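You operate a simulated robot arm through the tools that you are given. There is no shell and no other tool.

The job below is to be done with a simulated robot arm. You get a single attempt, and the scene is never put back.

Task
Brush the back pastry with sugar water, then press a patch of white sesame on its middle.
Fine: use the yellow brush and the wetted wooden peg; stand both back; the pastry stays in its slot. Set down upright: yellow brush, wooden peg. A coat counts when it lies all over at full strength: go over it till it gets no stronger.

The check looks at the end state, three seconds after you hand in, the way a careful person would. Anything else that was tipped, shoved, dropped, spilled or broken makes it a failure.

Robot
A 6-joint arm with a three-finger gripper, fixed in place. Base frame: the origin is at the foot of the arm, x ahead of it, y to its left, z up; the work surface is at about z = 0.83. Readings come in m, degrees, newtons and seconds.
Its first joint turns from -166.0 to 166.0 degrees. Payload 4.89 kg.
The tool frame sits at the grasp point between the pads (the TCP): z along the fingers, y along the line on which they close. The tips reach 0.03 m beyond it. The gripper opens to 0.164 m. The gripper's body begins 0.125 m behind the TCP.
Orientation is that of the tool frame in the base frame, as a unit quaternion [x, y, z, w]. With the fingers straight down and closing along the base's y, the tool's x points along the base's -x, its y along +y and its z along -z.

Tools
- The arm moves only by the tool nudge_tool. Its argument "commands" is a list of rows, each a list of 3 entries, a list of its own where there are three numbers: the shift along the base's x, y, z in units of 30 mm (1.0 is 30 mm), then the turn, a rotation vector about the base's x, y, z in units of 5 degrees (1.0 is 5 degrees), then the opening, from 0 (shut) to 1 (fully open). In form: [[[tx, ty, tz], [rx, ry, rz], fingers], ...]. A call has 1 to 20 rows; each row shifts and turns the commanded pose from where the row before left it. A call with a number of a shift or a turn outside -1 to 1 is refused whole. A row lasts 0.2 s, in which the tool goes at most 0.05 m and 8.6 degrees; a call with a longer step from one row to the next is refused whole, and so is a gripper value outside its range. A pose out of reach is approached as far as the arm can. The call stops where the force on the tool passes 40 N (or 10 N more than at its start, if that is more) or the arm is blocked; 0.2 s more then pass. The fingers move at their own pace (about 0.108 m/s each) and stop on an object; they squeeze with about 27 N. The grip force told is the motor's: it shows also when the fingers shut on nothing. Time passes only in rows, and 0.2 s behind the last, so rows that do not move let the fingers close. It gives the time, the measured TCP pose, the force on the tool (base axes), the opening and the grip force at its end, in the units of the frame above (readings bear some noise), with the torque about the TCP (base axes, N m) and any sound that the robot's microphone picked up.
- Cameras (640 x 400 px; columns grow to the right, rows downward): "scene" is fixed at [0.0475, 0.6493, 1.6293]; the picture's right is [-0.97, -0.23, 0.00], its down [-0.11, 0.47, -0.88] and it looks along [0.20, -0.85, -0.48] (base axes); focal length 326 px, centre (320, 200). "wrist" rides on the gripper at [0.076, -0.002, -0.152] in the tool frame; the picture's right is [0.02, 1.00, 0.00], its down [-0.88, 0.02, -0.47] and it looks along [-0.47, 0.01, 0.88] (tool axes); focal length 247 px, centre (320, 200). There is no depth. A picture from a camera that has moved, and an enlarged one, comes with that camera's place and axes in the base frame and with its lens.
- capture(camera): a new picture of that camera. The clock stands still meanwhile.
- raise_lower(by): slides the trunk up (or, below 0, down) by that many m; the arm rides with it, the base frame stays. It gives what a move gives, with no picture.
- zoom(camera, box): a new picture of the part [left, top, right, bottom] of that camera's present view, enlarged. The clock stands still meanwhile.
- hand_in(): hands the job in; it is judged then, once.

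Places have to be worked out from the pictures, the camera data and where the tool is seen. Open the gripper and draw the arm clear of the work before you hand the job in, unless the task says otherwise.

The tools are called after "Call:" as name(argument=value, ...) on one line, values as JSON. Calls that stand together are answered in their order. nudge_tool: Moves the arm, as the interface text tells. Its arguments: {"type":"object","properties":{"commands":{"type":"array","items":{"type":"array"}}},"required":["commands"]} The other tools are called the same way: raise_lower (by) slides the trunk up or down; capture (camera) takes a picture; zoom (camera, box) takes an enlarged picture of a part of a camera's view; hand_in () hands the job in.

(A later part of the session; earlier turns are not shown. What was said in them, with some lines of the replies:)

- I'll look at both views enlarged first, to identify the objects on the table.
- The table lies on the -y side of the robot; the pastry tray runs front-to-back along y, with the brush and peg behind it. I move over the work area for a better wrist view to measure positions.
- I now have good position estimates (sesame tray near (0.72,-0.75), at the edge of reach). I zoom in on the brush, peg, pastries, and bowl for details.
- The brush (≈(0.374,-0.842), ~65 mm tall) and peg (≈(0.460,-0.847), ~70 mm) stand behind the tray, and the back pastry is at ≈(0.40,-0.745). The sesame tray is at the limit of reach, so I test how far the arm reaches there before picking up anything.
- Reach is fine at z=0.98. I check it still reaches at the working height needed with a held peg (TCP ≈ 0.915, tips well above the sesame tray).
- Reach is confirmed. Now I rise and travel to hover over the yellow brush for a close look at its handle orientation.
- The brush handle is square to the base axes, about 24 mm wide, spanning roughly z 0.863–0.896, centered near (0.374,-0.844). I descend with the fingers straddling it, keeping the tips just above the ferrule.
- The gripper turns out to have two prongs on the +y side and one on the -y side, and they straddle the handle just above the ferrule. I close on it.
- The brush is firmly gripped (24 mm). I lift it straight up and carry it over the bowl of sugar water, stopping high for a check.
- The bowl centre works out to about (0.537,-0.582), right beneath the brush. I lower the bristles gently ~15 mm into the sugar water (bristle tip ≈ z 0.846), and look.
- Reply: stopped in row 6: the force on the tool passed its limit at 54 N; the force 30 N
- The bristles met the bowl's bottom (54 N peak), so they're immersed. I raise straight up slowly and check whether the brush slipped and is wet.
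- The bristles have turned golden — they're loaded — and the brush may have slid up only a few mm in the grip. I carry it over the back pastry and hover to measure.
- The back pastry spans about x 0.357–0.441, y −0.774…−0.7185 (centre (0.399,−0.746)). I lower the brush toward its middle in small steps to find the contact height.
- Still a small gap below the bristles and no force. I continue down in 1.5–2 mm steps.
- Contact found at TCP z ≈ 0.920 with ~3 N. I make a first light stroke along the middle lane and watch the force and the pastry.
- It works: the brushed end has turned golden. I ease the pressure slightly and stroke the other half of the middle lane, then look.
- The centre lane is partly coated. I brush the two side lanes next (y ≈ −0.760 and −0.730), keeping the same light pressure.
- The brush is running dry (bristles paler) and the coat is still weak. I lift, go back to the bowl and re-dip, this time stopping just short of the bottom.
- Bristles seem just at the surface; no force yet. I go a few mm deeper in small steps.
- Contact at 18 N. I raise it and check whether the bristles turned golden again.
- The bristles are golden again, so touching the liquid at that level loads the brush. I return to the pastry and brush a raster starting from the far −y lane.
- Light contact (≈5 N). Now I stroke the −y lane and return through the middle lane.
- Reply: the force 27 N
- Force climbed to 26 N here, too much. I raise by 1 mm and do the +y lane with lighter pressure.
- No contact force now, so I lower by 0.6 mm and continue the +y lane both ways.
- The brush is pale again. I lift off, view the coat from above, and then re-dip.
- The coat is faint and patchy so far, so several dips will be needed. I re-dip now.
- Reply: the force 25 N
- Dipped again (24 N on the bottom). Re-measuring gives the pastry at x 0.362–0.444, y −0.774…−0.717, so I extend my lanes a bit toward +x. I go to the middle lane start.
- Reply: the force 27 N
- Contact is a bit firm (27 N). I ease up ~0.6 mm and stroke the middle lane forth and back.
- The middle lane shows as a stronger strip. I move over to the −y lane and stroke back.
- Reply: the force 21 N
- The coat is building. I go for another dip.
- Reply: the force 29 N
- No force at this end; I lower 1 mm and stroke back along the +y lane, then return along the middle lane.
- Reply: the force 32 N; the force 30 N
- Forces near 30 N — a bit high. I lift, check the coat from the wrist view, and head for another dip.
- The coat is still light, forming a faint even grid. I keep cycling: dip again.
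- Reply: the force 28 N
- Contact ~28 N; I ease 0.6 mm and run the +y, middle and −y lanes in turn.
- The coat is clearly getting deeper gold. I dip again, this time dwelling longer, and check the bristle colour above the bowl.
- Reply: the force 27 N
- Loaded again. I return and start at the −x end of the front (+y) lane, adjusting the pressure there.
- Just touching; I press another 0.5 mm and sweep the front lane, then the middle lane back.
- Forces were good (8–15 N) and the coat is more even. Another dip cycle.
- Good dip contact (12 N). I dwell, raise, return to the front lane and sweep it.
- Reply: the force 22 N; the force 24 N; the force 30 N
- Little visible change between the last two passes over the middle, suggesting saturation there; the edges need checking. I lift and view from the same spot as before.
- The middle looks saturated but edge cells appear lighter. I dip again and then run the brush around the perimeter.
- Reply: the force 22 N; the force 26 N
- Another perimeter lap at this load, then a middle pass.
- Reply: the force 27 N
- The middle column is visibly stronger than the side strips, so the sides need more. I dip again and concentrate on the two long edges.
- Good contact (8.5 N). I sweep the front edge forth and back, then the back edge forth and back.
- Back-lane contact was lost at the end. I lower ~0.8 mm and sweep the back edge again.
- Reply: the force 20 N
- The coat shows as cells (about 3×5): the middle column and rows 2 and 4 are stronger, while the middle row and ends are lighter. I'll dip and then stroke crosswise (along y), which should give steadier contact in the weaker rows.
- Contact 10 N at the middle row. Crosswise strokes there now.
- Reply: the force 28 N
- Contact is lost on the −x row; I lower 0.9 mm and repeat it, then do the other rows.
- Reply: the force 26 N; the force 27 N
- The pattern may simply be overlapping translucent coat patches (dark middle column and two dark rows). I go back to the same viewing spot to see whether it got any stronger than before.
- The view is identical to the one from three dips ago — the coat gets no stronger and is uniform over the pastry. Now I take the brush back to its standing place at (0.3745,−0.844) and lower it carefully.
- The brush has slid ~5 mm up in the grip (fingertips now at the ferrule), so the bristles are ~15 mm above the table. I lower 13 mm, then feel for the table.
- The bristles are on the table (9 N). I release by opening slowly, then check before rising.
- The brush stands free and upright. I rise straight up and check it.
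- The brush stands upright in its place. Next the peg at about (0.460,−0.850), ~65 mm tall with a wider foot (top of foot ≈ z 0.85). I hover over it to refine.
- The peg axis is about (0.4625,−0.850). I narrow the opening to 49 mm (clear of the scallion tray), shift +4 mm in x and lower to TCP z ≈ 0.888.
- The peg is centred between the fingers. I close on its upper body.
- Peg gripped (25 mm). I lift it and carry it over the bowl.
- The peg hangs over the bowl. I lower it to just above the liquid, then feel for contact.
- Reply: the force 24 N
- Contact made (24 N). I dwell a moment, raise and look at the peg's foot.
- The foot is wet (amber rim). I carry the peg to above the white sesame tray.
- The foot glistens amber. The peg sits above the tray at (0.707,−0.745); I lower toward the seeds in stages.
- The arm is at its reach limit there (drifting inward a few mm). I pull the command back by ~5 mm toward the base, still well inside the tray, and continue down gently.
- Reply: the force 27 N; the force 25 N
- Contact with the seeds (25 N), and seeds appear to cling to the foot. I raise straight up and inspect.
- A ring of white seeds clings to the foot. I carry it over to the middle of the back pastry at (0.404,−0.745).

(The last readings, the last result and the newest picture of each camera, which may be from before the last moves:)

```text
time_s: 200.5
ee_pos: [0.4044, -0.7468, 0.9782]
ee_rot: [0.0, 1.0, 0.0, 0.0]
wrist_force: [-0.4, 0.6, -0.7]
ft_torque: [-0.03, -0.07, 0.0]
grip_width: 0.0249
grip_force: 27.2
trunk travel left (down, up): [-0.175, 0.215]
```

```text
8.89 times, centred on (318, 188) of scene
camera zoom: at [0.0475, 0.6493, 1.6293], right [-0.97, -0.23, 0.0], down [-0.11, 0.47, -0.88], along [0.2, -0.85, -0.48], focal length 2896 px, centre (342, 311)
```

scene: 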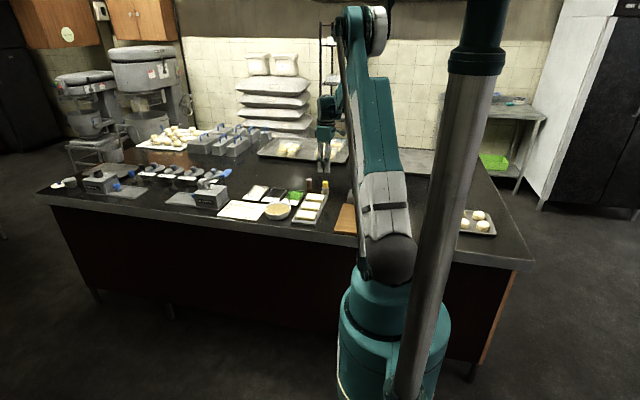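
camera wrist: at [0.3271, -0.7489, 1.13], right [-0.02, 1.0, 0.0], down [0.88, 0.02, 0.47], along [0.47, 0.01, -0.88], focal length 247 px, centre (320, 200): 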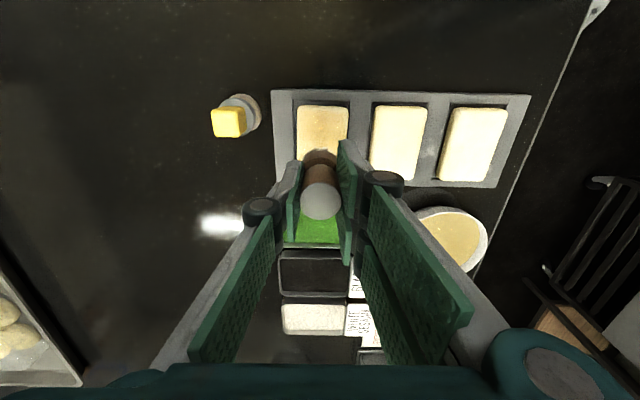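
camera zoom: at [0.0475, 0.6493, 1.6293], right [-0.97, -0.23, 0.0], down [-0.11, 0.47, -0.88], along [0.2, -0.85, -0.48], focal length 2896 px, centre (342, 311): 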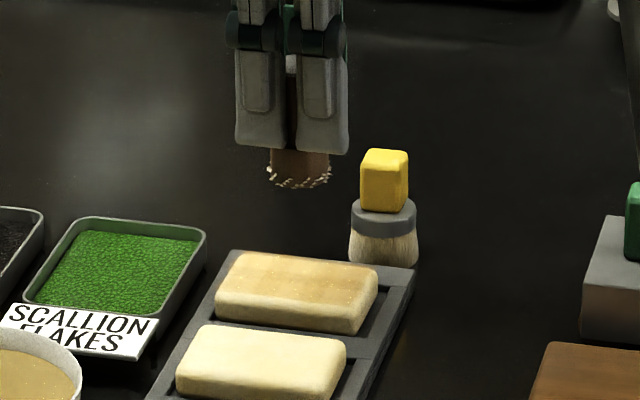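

The coat looks evenly golden. The peg is over the pastry's middle; I lower in stages.

Call:
nudge_tool(commands=[[[0, 0.02, -0.7], [0, 0, 0], 0], [[0, 0, -0.7], [0, 0, 0], 0], [[0, 0, -0.35], [0, 0, 0], 0], [[0, 0, 0], [0, 0, 0], 0]])

Call:
zoom(camera="scene", box=[295, 175, 345, 210])

Call:
zoom(camera="wrist", box=[240, 80, 400, 220])

```text
time_s: 201.5
ee_pos: [0.4041, -0.7459, 0.9242]
ee_rot: [0.0, 1.0, 0.001, 0.0]
wrist_force: [0.7, 0.0, -0.8]
ft_torque: [0.03, 0.03, 0.0]
grip_width: 0.025
grip_force: 26.6
trunk travel left (down, up): [-0.175, 0.215]
```

```text
11.43 times, centred on (320, 192) of scene
camera zoom: at [0.0475, 0.6493, 1.6293], right [-0.97, -0.23, 0.0], down [-0.11, 0.47, -0.88], along [0.2, -0.85, -0.48], focal length 3723 px, centre (320, 286)
```

zoom: 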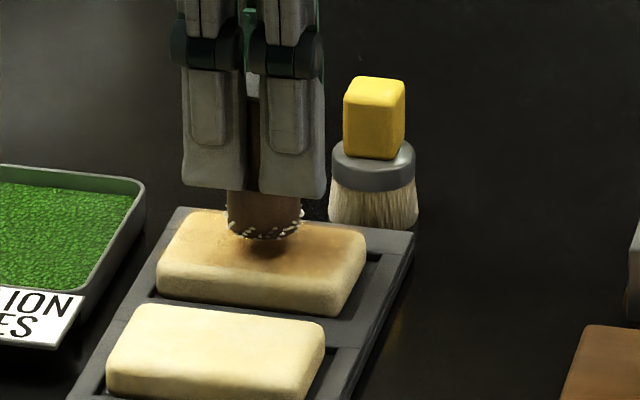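

```text
2.86 times, centred on (320, 150) of wrist
camera zoom: at [0.3277, -0.7473, 1.0765], right [-0.02, 1.0, 0.0], down [0.88, 0.02, 0.47], along [0.47, 0.01, -0.88], focal length 706 px, centre (320, 343)
```

zoom: 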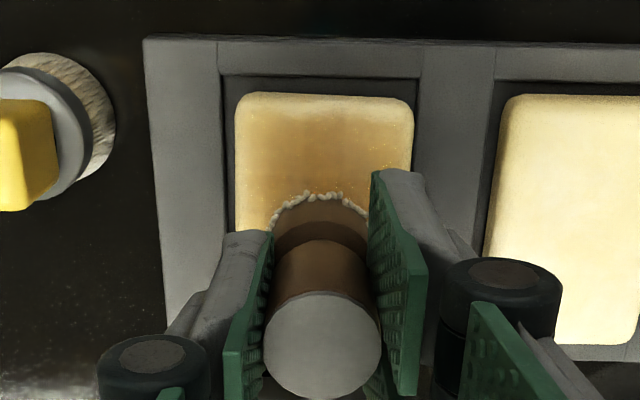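

Well centred in both views. I press down gently in small steps.

Call:
nudge_tool(commands=[[[0, 0, -0.08], [0, 0, 0], 0], [[0, 0, -0.08], [0, 0, 0], 0], [[0, 0, 0], [0, 0, 0], 0]])

Call:
nudge_tool(commands=[[[0, 0, -0.05], [0, 0, 0], 0], [[0, 0, 0], [0, 0, 0], 0]])

Call:
nudge_tool(commands=[[[0, 0, -0.04], [0, 0, 0], 0], [[0, 0, 0], [0, 0, 0], 0]])

Call:
zoom(camera="scene", box=[295, 175, 345, 210])

```text
time_s: 202.3
ee_pos: [0.4034, -0.7449, 0.9188]
ee_rot: [0.0, 1.0, 0.0, 0.0]
wrist_force: [0.6, -0.2, -0.4]
ft_torque: [-0.02, 0.01, 0.0]
grip_width: 0.0248
grip_force: 27.1
trunk travel left (down, up): [-0.175, 0.215]
```

```text
time_s: 202.9
ee_pos: [0.4046, -0.7458, 0.9179]
ee_rot: [0.0, 1.0, 0.0, 0.0]
wrist_force: [-0.2, -0.5, 0.0]
ft_torque: [-0.01, 0.03, 0.03]
grip_width: 0.0252
grip_force: 27.4
trunk travel left (down, up): [-0.175, 0.215]
```

```text
time_s: 203.5
ee_pos: [0.405, -0.746, 0.9157]
ee_rot: [0.0, 1.0, 0.0, 0.0]
wrist_force: [-0.1, 0.3, 0.3]
ft_torque: [0.0, 0.03, -0.01]
grip_width: 0.0248
grip_force: 27.1
trunk travel left (down, up): [-0.175, 0.215]
```

```text
11.43 times, centred on (320, 192) of scene
camera zoom: at [0.0475, 0.6493, 1.6293], right [-0.97, -0.23, 0.0], down [-0.11, 0.47, -0.88], along [0.2, -0.85, -0.48], focal length 3723 px, centre (320, 286)
```

zoom: 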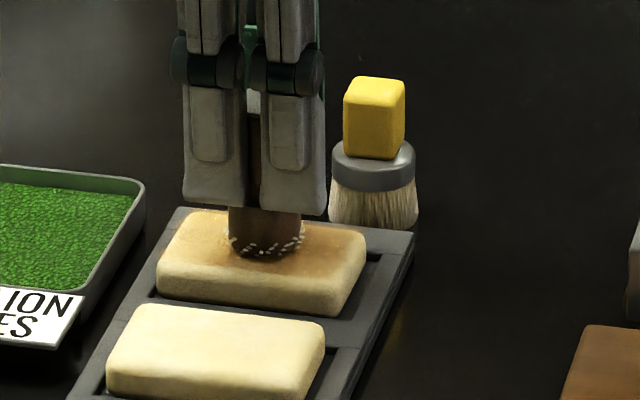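

Call:
nudge_tool(commands=[[[0, 0, -0.04], [0, 0, 0], 0], [[0, 0, 0], [0, 0, 0], 0]])

Call:
nudge_tool(commands=[[[0, 0, -0.03], [0, 0, 0], 0], [[0, 0, 0], [0, 0, 0], 0]])

```text
time_s: 204.1
ee_pos: [0.4043, -0.7451, 0.9146]
ee_rot: [0.0, 1.0, -0.001, 0.0]
wrist_force: [-0.1, 0.2, 0.0]
ft_torque: [0.0, -0.02, 0.0]
grip_width: 0.0251
grip_force: 27.1
trunk travel left (down, up): [-0.175, 0.215]
```

```text
time_s: 204.7
ee_pos: [0.4046, -0.7443, 0.9144]
ee_rot: [0.0, 1.0, 0.0, -0.001]
wrist_force: [0.1, -0.3, -0.7]
ft_torque: [-0.01, 0.0, 0.03]
grip_width: 0.0253
grip_force: 26.9
trunk travel left (down, up): [-0.175, 0.215]
```

Still no contact; I keep stepping down by about 1 mm.

Call:
nudge_tool(commands=[[[0, 0, -0.03], [0, 0, 0], 0], [[0, 0, 0], [0, 0, 0], 0]])

Call:
nudge_tool(commands=[[[0, 0, -0.03], [0, 0, 0], 0], [[0, 0, 0], [0, 0, 0], 0]])

Call:
zoom(camera="scene", box=[295, 175, 345, 210])

```text
time_s: 205.3
ee_pos: [0.4039, -0.7451, 0.9123]
ee_rot: [0.0, 1.0, -0.001, -0.001]
wrist_force: [0.7, -0.7, 6.4]
ft_torque: [0.03, -0.01, 0.03]
grip_width: 0.0252
grip_force: 26.6
trunk travel left (down, up): [-0.175, 0.215]
```

```text
time_s: 205.9
ee_pos: [0.4053, -0.7434, 0.9133]
ee_rot: [0.0, 1.0, 0.0, 0.0]
wrist_force: [0.3, -0.7, 14.8]
ft_torque: [0.05, 0.0, 0.02]
grip_width: 0.0252
grip_force: 26.7
trunk travel left (down, up): [-0.175, 0.215]
```

```text
11.43 times, centred on (320, 192) of scene
camera zoom: at [0.0475, 0.6493, 1.6293], right [-0.97, -0.23, 0.0], down [-0.11, 0.47, -0.88], along [0.2, -0.85, -0.48], focal length 3723 px, centre (320, 286)
```

zoom: 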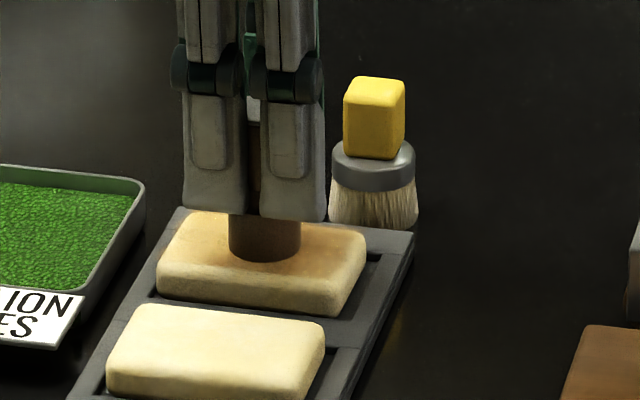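

Contact at 15 N and the seeds have vanished from the foot's rim (transferred). I press a touch more, hold, and lift straight up.

Call:
nudge_tool(commands=[[[0, 0, -0.015], [0, 0, 0], 0], [[0, 0, 0], [0, 0, 0], 0], [[0, 0, 0], [0, 0, 0], 0]])

Call:
nudge_tool(commands=[[[0, 0, 0.1], [0, 0, 0], 0], [[0, 0, 0.3], [0, 0, 0], 0], [[0, 0, 0.7], [0, 0, 0], 0], [[0, 0, 0.8], [0, 0, 0], 0], [[0, 0, 0.4], [0, 0, 0], 0], [[0, 0, 0], [0, 0, 0], 0]])

Call:
zoom(camera="scene", box=[295, 175, 345, 210])

Call:
zoom(camera="wrist", box=[240, 80, 400, 220])

```text
time_s: 206.7
ee_pos: [0.4036, -0.7449, 0.9126]
ee_rot: [0.0, 1.0, 0.0, -0.001]
wrist_force: [-0.7, 2.1, 15.8]
ft_torque: [0.12, 0.1, -0.01]
grip_width: 0.0247
grip_force: 27.3
trunk travel left (down, up): [-0.175, 0.215]
```

```text
time_s: 208.1
ee_pos: [0.4045, -0.7468, 0.9831]
ee_rot: [0.0, 1.0, 0.0, 0.0]
wrist_force: [-0.4, 0.4, -0.7]
ft_torque: [-0.04, 0.01, -0.01]
grip_width: 0.0252
grip_force: 27.0
trunk travel left (down, up): [-0.175, 0.215]
```

```text
11.43 times, centred on (320, 192) of scene
camera zoom: at [0.0475, 0.6493, 1.6293], right [-0.97, -0.23, 0.0], down [-0.11, 0.47, -0.88], along [0.2, -0.85, -0.48], focal length 3723 px, centre (320, 286)
```

zoom: 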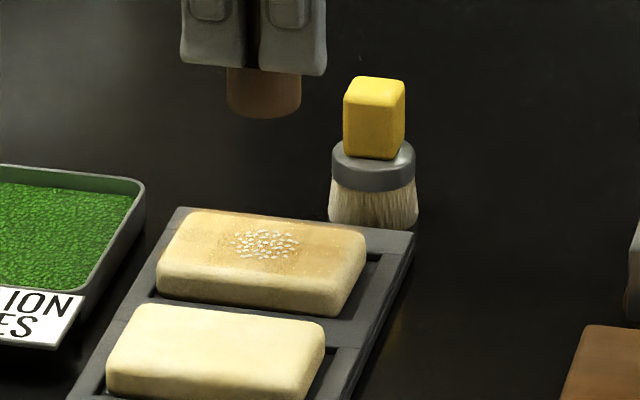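

```text
2.86 times, centred on (320, 150) of wrist
camera zoom: at [0.3276, -0.7481, 1.1344], right [-0.02, 1.0, 0.0], down [0.88, 0.02, 0.47], along [0.47, 0.01, -0.88], focal length 706 px, centre (320, 343)
```

zoom: 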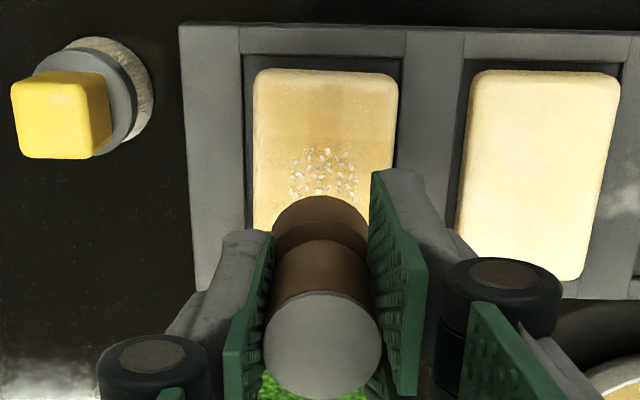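

A neat patch of white sesame sits on the middle of the coated pastry. I take the peg back to its place at (0.463,−0.8505).

Call:
nudge_tool(commands=[[[0.49, -0.88, 0], [0, 0, 0], 0], [[0.49, -0.88, 0], [0, 0, 0], 0], [[0.49, -0.88, 0], [0, 0, 0], 0], [[0.49, -0.87, 0], [0, 0, 0], 0], [[0, 0, -0.8], [0, 0, 0], 0], [[0, 0, -0.8], [0, 0, 0], 0], [[0, 0, -0.7], [0, 0, 0], 0], [[0, 0, -0.5], [0, 0, 0], 0], [[0, 0, 0], [0, 0, 0], 0]])

Call:
zoom(camera="scene", box=[285, 160, 335, 200])

Call:
zoom(camera="wrist", box=[220, 80, 420, 240])

```text
time_s: 210.1
ee_pos: [0.462, -0.8499, 0.8958]
ee_rot: [0.0, 1.0, 0.0, 0.0]
wrist_force: [0.0, -0.2, -0.4]
ft_torque: [0.04, 0.02, -0.02]
grip_width: 0.0246
grip_force: 27.7
trunk travel left (down, up): [-0.175, 0.215]
```

```text
10.00 times, centred on (310, 180) of scene
camera zoom: at [0.0475, 0.6493, 1.6293], right [-0.97, -0.23, 0.0], down [-0.11, 0.47, -0.88], along [0.2, -0.85, -0.48], focal length 3258 px, centre (420, 400)
```

zoom: 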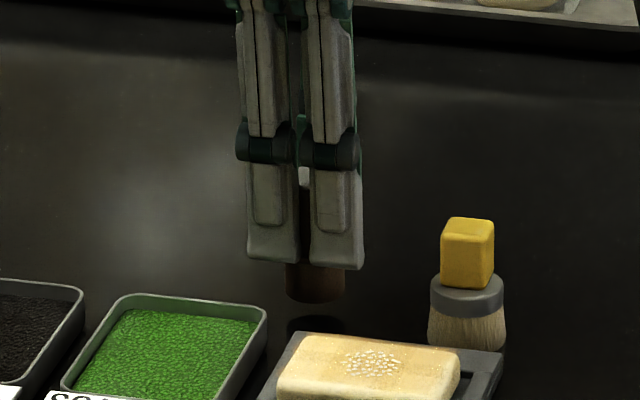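

```text
2.50 times, centred on (320, 160) of wrist
camera zoom: at [0.3853, -0.8523, 1.0483], right [-0.02, 1.0, 0.0], down [0.88, 0.02, 0.47], along [0.47, 0.01, -0.88], focal length 617 px, centre (320, 300)
```

zoom: 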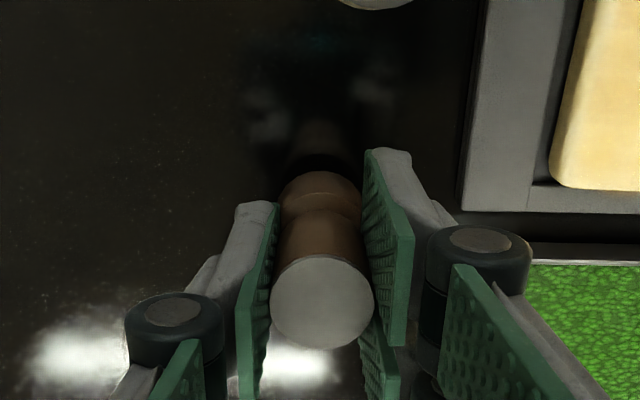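

The foot is ~10 mm above the table. I lower 7.5 mm, then feel for the surface.

Call:
nudge_tool(commands=[[[0.02, -0.02, -0.15], [0, 0, 0], 0], [[0, 0, -0.1], [0, 0, 0], 0], [[0, 0, 0], [0, 0, 0], 0]])

Call:
nudge_tool(commands=[[[0, 0, -0.03], [0, 0, 0], 0], [[0, 0, 0], [0, 0, 0], 0]])

Call:
nudge_tool(commands=[[[0, 0, -0.03], [0, 0, 0], 0], [[0, 0, 0], [0, 0, 0], 0]])

```text
time_s: 210.9
ee_pos: [0.4641, -0.8516, 0.8881]
ee_rot: [0.0, 1.0, 0.0, 0.0]
wrist_force: [0.4, -0.3, -0.4]
ft_torque: [0.02, -0.04, -0.04]
grip_width: 0.0249
grip_force: 27.4
trunk travel left (down, up): [-0.175, 0.215]
```

```text
time_s: 211.5
ee_pos: [0.464, -0.8502, 0.8877]
ee_rot: [0.0, 1.0, 0.0, 0.0]
wrist_force: [-0.2, -0.5, -1.0]
ft_torque: [-0.01, 0.02, 0.05]
grip_width: 0.0249
grip_force: 26.9
trunk travel left (down, up): [-0.175, 0.215]
```

```text
time_s: 212.1
ee_pos: [0.4636, -0.8517, 0.8872]
ee_rot: [0.0, 1.0, 0.0, 0.001]
wrist_force: [0.2, 0.4, -0.3]
ft_torque: [0.01, 0.01, -0.01]
grip_width: 0.0249
grip_force: 26.7
trunk travel left (down, up): [-0.175, 0.215]
```

Call:
nudge_tool(commands=[[[0, 0, -0.03], [0, 0, 0], 0], [[0, 0, 0], [0, 0, 0], 0]])

Call:
nudge_tool(commands=[[[0, 0, -0.025], [0, 0, 0], 0], [[0, 0, 0], [0, 0, 0], 0]])

Call:
zoom(camera="scene", box=[285, 160, 335, 200])

```text
time_s: 212.7
ee_pos: [0.4641, -0.8514, 0.8868]
ee_rot: [0.0, 1.0, 0.0, 0.0]
wrist_force: [0.5, 0.1, 0.1]
ft_torque: [0.0, 0.0, -0.02]
grip_width: 0.0251
grip_force: 27.2
trunk travel left (down, up): [-0.175, 0.215]
```

```text
time_s: 213.3
ee_pos: [0.4631, -0.8508, 0.8871]
ee_rot: [0.0, 1.0, 0.0, 0.0]
wrist_force: [0.3, 0.7, -0.6]
ft_torque: [0.0, -0.01, -0.02]
grip_width: 0.0251
grip_force: 26.6
trunk travel left (down, up): [-0.175, 0.215]
```

```text
10.00 times, centred on (310, 180) of scene
camera zoom: at [0.0475, 0.6493, 1.6293], right [-0.97, -0.23, 0.0], down [-0.11, 0.47, -0.88], along [0.2, -0.85, -0.48], focal length 3258 px, centre (420, 400)
```

zoom: 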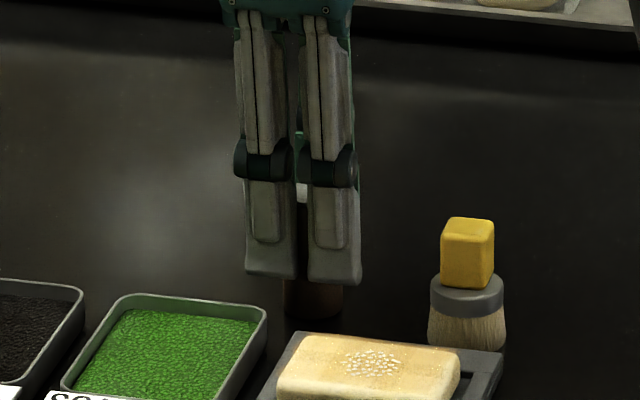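

Call:
nudge_tool(commands=[[[0, 0, -0.025], [0, 0, 0], 0], [[0, 0, 0], [0, 0, 0], 0]])

Call:
nudge_tool(commands=[[[0, 0, -0.025], [0, 0, 0], 0], [[0, 0, 0], [0, 0, 0], 0]])

```text
time_s: 213.9
ee_pos: [0.4659, -0.8505, 0.8846]
ee_rot: [0.0, 1.0, 0.0, 0.0]
wrist_force: [0.3, 0.0, -0.9]
ft_torque: [0.0, -0.02, 0.01]
grip_width: 0.025
grip_force: 26.8
trunk travel left (down, up): [-0.175, 0.215]
```

```text
time_s: 214.5
ee_pos: [0.4653, -0.8512, 0.8859]
ee_rot: [0.0, 1.0, 0.001, 0.0]
wrist_force: [-0.1, -0.2, 7.9]
ft_torque: [0.07, 0.05, -0.01]
grip_width: 0.0249
grip_force: 26.9
trunk travel left (down, up): [-0.175, 0.215]
```

The foot is on the table (8 N). I release, opening only to 49 mm, and check.

Call:
nudge_tool(commands=[[[0, 0, 0], [0, 0, 0], 0.18], [[0, 0, 0], [0, 0, 0], 0.24], [[0, 0, 0], [0, 0, 0], 0.3], [[0, 0, 0], [0, 0, 0], 0.3]])

Call:
zoom(camera="wrist", box=[220, 80, 420, 240])

Call:
zoom(camera="scene", box=[285, 160, 335, 200])

```text
time_s: 215.5
ee_pos: [0.4652, -0.8504, 0.8831]
ee_rot: [0.0, 1.0, 0.001, 0.0]
wrist_force: [-0.4, -0.4, -1.2]
ft_torque: [0.04, -0.01, 0.02]
grip_width: 0.0491
grip_force: 0.2
trunk travel left (down, up): [-0.175, 0.215]
```

```text
2.50 times, centred on (320, 160) of wrist
camera zoom: at [0.387, -0.8532, 1.0368], right [-0.02, 1.0, 0.0], down [0.88, 0.02, 0.47], along [0.47, 0.01, -0.88], focal length 617 px, centre (320, 300)
```

zoom: 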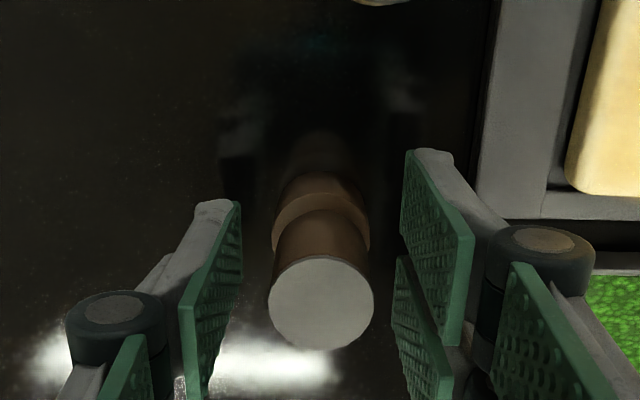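

```text
10.00 times, centred on (310, 180) of scene
camera zoom: at [0.0475, 0.6493, 1.6293], right [-0.97, -0.23, 0.0], down [-0.11, 0.47, -0.88], along [0.2, -0.85, -0.48], focal length 3258 px, centre (420, 400)
```

zoom: 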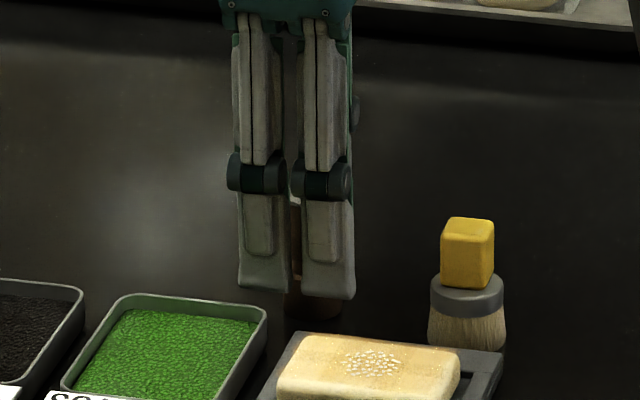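

The peg stands free between the open fingers. I rise straight up well clear and look over the scene.

Call:
nudge_tool(commands=[[[0, 0, 0.5], [0, 0, 0], 0.3], [[0, 0, 0.9], [0, 0, 0], 0.3], [[0, 0, 0.9], [0, 0, 0], 0.3], [[0, 0, 0.9], [0, 0, 0], 0.3], [[0, 0, 0.9], [0, 0, 0], 0.4], [[0, 0, 0.9], [0, 0, 0], 0.5], [[0, 0.4, 0.9], [0, 0, 0], 0.6], [[0, 0.5, 0.9], [0, 0, 0], 0.8], [[0, 0.5, 0.9], [0, 0, 0], 1.0], [[0, 0, 0], [0, 0, 0], 1.0]])

Call:
capture(camera="wrist")

Call:
zoom(camera="scene", box=[285, 160, 345, 210])

Call:
capture(camera="scene")

```text
time_s: 217.7
ee_pos: [0.4644, -0.8075, 1.114]
ee_rot: [0.001, 1.0, 0.0, 0.0]
wrist_force: [0.6, 1.4, -0.3]
ft_torque: [-0.11, -0.06, -0.01]
grip_width: 0.1641
grip_force: 0.0
trunk travel left (down, up): [-0.175, 0.215]
```

```text
taken
camera wrist: at [0.3869, -0.8096, 1.2663], right [-0.02, 1.0, 0.0], down [0.88, 0.02, 0.47], along [0.47, 0.01, -0.88], focal length 247 px, centre (320, 200)
```

wrist: 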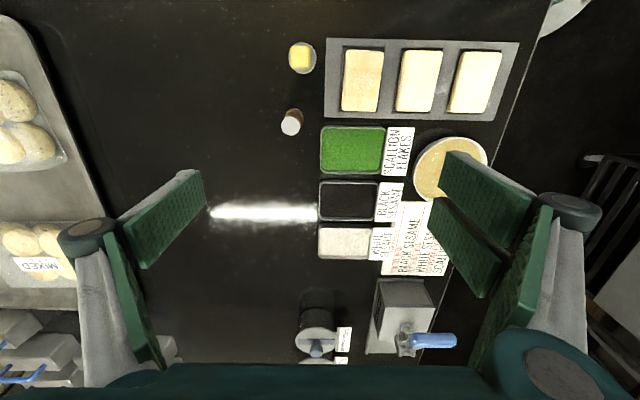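

```text
8.00 times, centred on (315, 185) of scene
camera zoom: at [0.0475, 0.6493, 1.6293], right [-0.97, -0.23, 0.0], down [-0.11, 0.47, -0.88], along [0.2, -0.85, -0.48], focal length 2606 px, centre (360, 320)
```

zoom: 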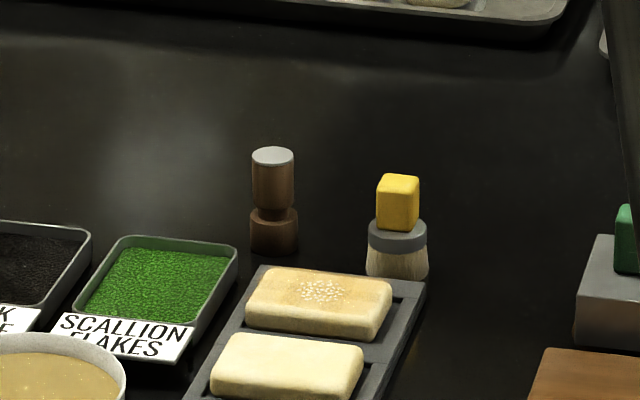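

```text
taken
```

scene: 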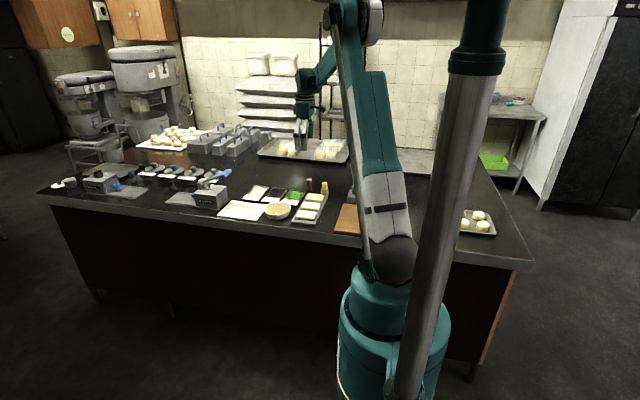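

Both tools stand upright. I take a close look at the pastry for coat evenness and at the surroundings for spills.

Call:
zoom(camera="wrist", box=[320, 35, 440, 130])

Call:
zoom(camera="wrist", box=[270, 30, 530, 260])

Call:
zoom(camera="scene", box=[304, 188, 332, 206])

```text
4.21 times, centred on (380, 82) of wrist
camera zoom: at [0.3869, -0.8096, 1.2663], right [-0.02, 1.0, 0.0], down [0.88, 0.02, 0.47], along [0.47, 0.01, -0.88], focal length 1040 px, centre (67, 695)
```

zoom: 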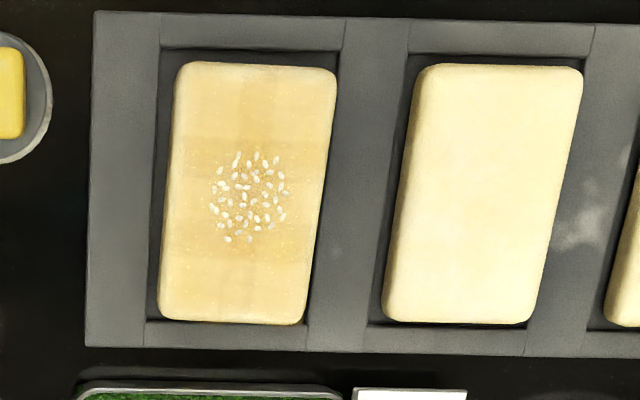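

```text
1.74 times, centred on (400, 145) of wrist
camera zoom: at [0.3869, -0.8096, 1.2663], right [-0.02, 1.0, 0.0], down [0.88, 0.02, 0.47], along [0.47, 0.01, -0.88], focal length 430 px, centre (181, 296)
```

zoom: 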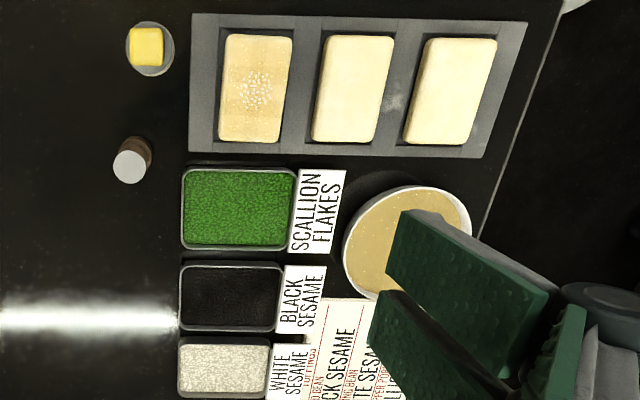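

```text
16.00 times, centred on (318, 197) of scene
camera zoom: at [0.0475, 0.6493, 1.6293], right [-0.97, -0.23, 0.0], down [-0.11, 0.47, -0.88], along [0.2, -0.85, -0.48], focal length 5212 px, centre (352, 248)
```

zoom: 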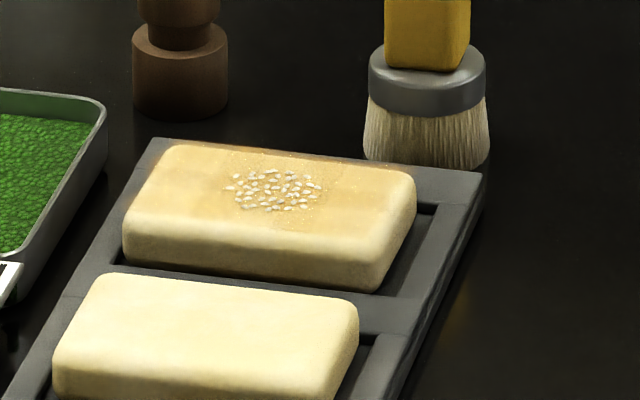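

Coat and patch look good: patch centred, nothing spilled, the other trays and bowl undisturbed. I draw the arm back clear of the work with the gripper open.

Call:
nudge_tool(commands=[[[0, 0.8, 0.4], [0, 0, 0], 1], [[0, 0.9, 0.4], [0, 0, 0], 1], [[0, 0.9, 0.2], [0, 0, 0], 1], [[0, 0.9, 0], [0, 0, 0], 1], [[0, 0.9, 0], [0, 0, 0], 1], [[0, 0.9, 0], [0, 0, 0], 1], [[0, 0.9, 0], [0, 0, 0], 1], [[0, 0.9, 0], [0, 0, 0], 1], [[0, 0.9, 0], [0, 0, 0], 1], [[0, 0.9, 0], [0, 0, 0], 1], [[0, 0.9, 0], [0, 0, 0], 1], [[0, 0, 0], [0, 0, 0], 1]])

Call:
zoom(camera="scene", box=[200, 150, 360, 250])

Call:
capture(camera="wrist")

```text
time_s: 220.3
ee_pos: [0.4659, -0.5138, 1.145]
ee_rot: [0.0, 1.0, 0.0, -0.001]
wrist_force: [-0.3, 1.1, 0.7]
ft_torque: [-0.04, -0.02, -0.02]
grip_width: 0.1644
grip_force: 0.1
trunk travel left (down, up): [-0.175, 0.215]
```

```text
4.00 times, centred on (280, 200) of scene
camera zoom: at [0.0475, 0.6493, 1.6293], right [-0.97, -0.23, 0.0], down [-0.11, 0.47, -0.88], along [0.2, -0.85, -0.48], focal length 1303 px, centre (480, 200)
```

zoom: 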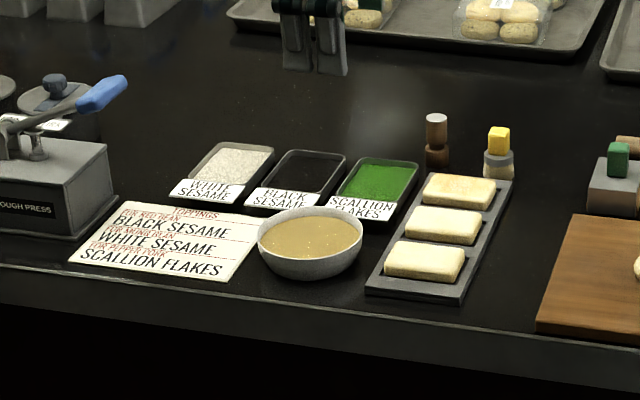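

```text
taken
camera wrist: at [0.3877, -0.5159, 1.2983], right [-0.02, 1.0, 0.0], down [0.88, 0.02, 0.47], along [0.47, 0.01, -0.88], focal length 247 px, centre (320, 200)
```

wrist: 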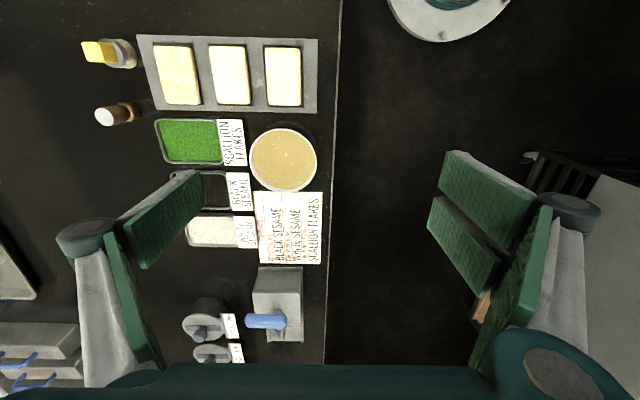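

Everything stands where it was at the start, with brush and peg upright, the back pastry glazed all over and its middle topped with white sesame. The gripper is open and clear, so I hand in.

Call:
hand_in()

```text
The job is handed in.
```

I've handed the job in. The back pastry is coated with sugar water all over, with a patch of white sesame on its middle, and it is still in its slot.

- **Coat:** I dipped the yellow brush about ten times and went over the whole top. By eye from the camera views, the last three dips made it no stronger. I had no direct measure of coat strength.
- **Sesame:** I wetted the wooden peg in the sugar water, pressed it into the white sesame tray, and pressed it once on the middle of the pastry. The patch looks centred, with the seeds lying a little apart.
- **Tools:** The brush and the peg both stand upright. The brush ended within a few millimetres of its original place, and the peg is back where it was.
- **Surroundings:** The final pictures show no spills, and the bowl, the trays and the other pastries look undisturbed. The gripper is open and the arm is clear of the work.
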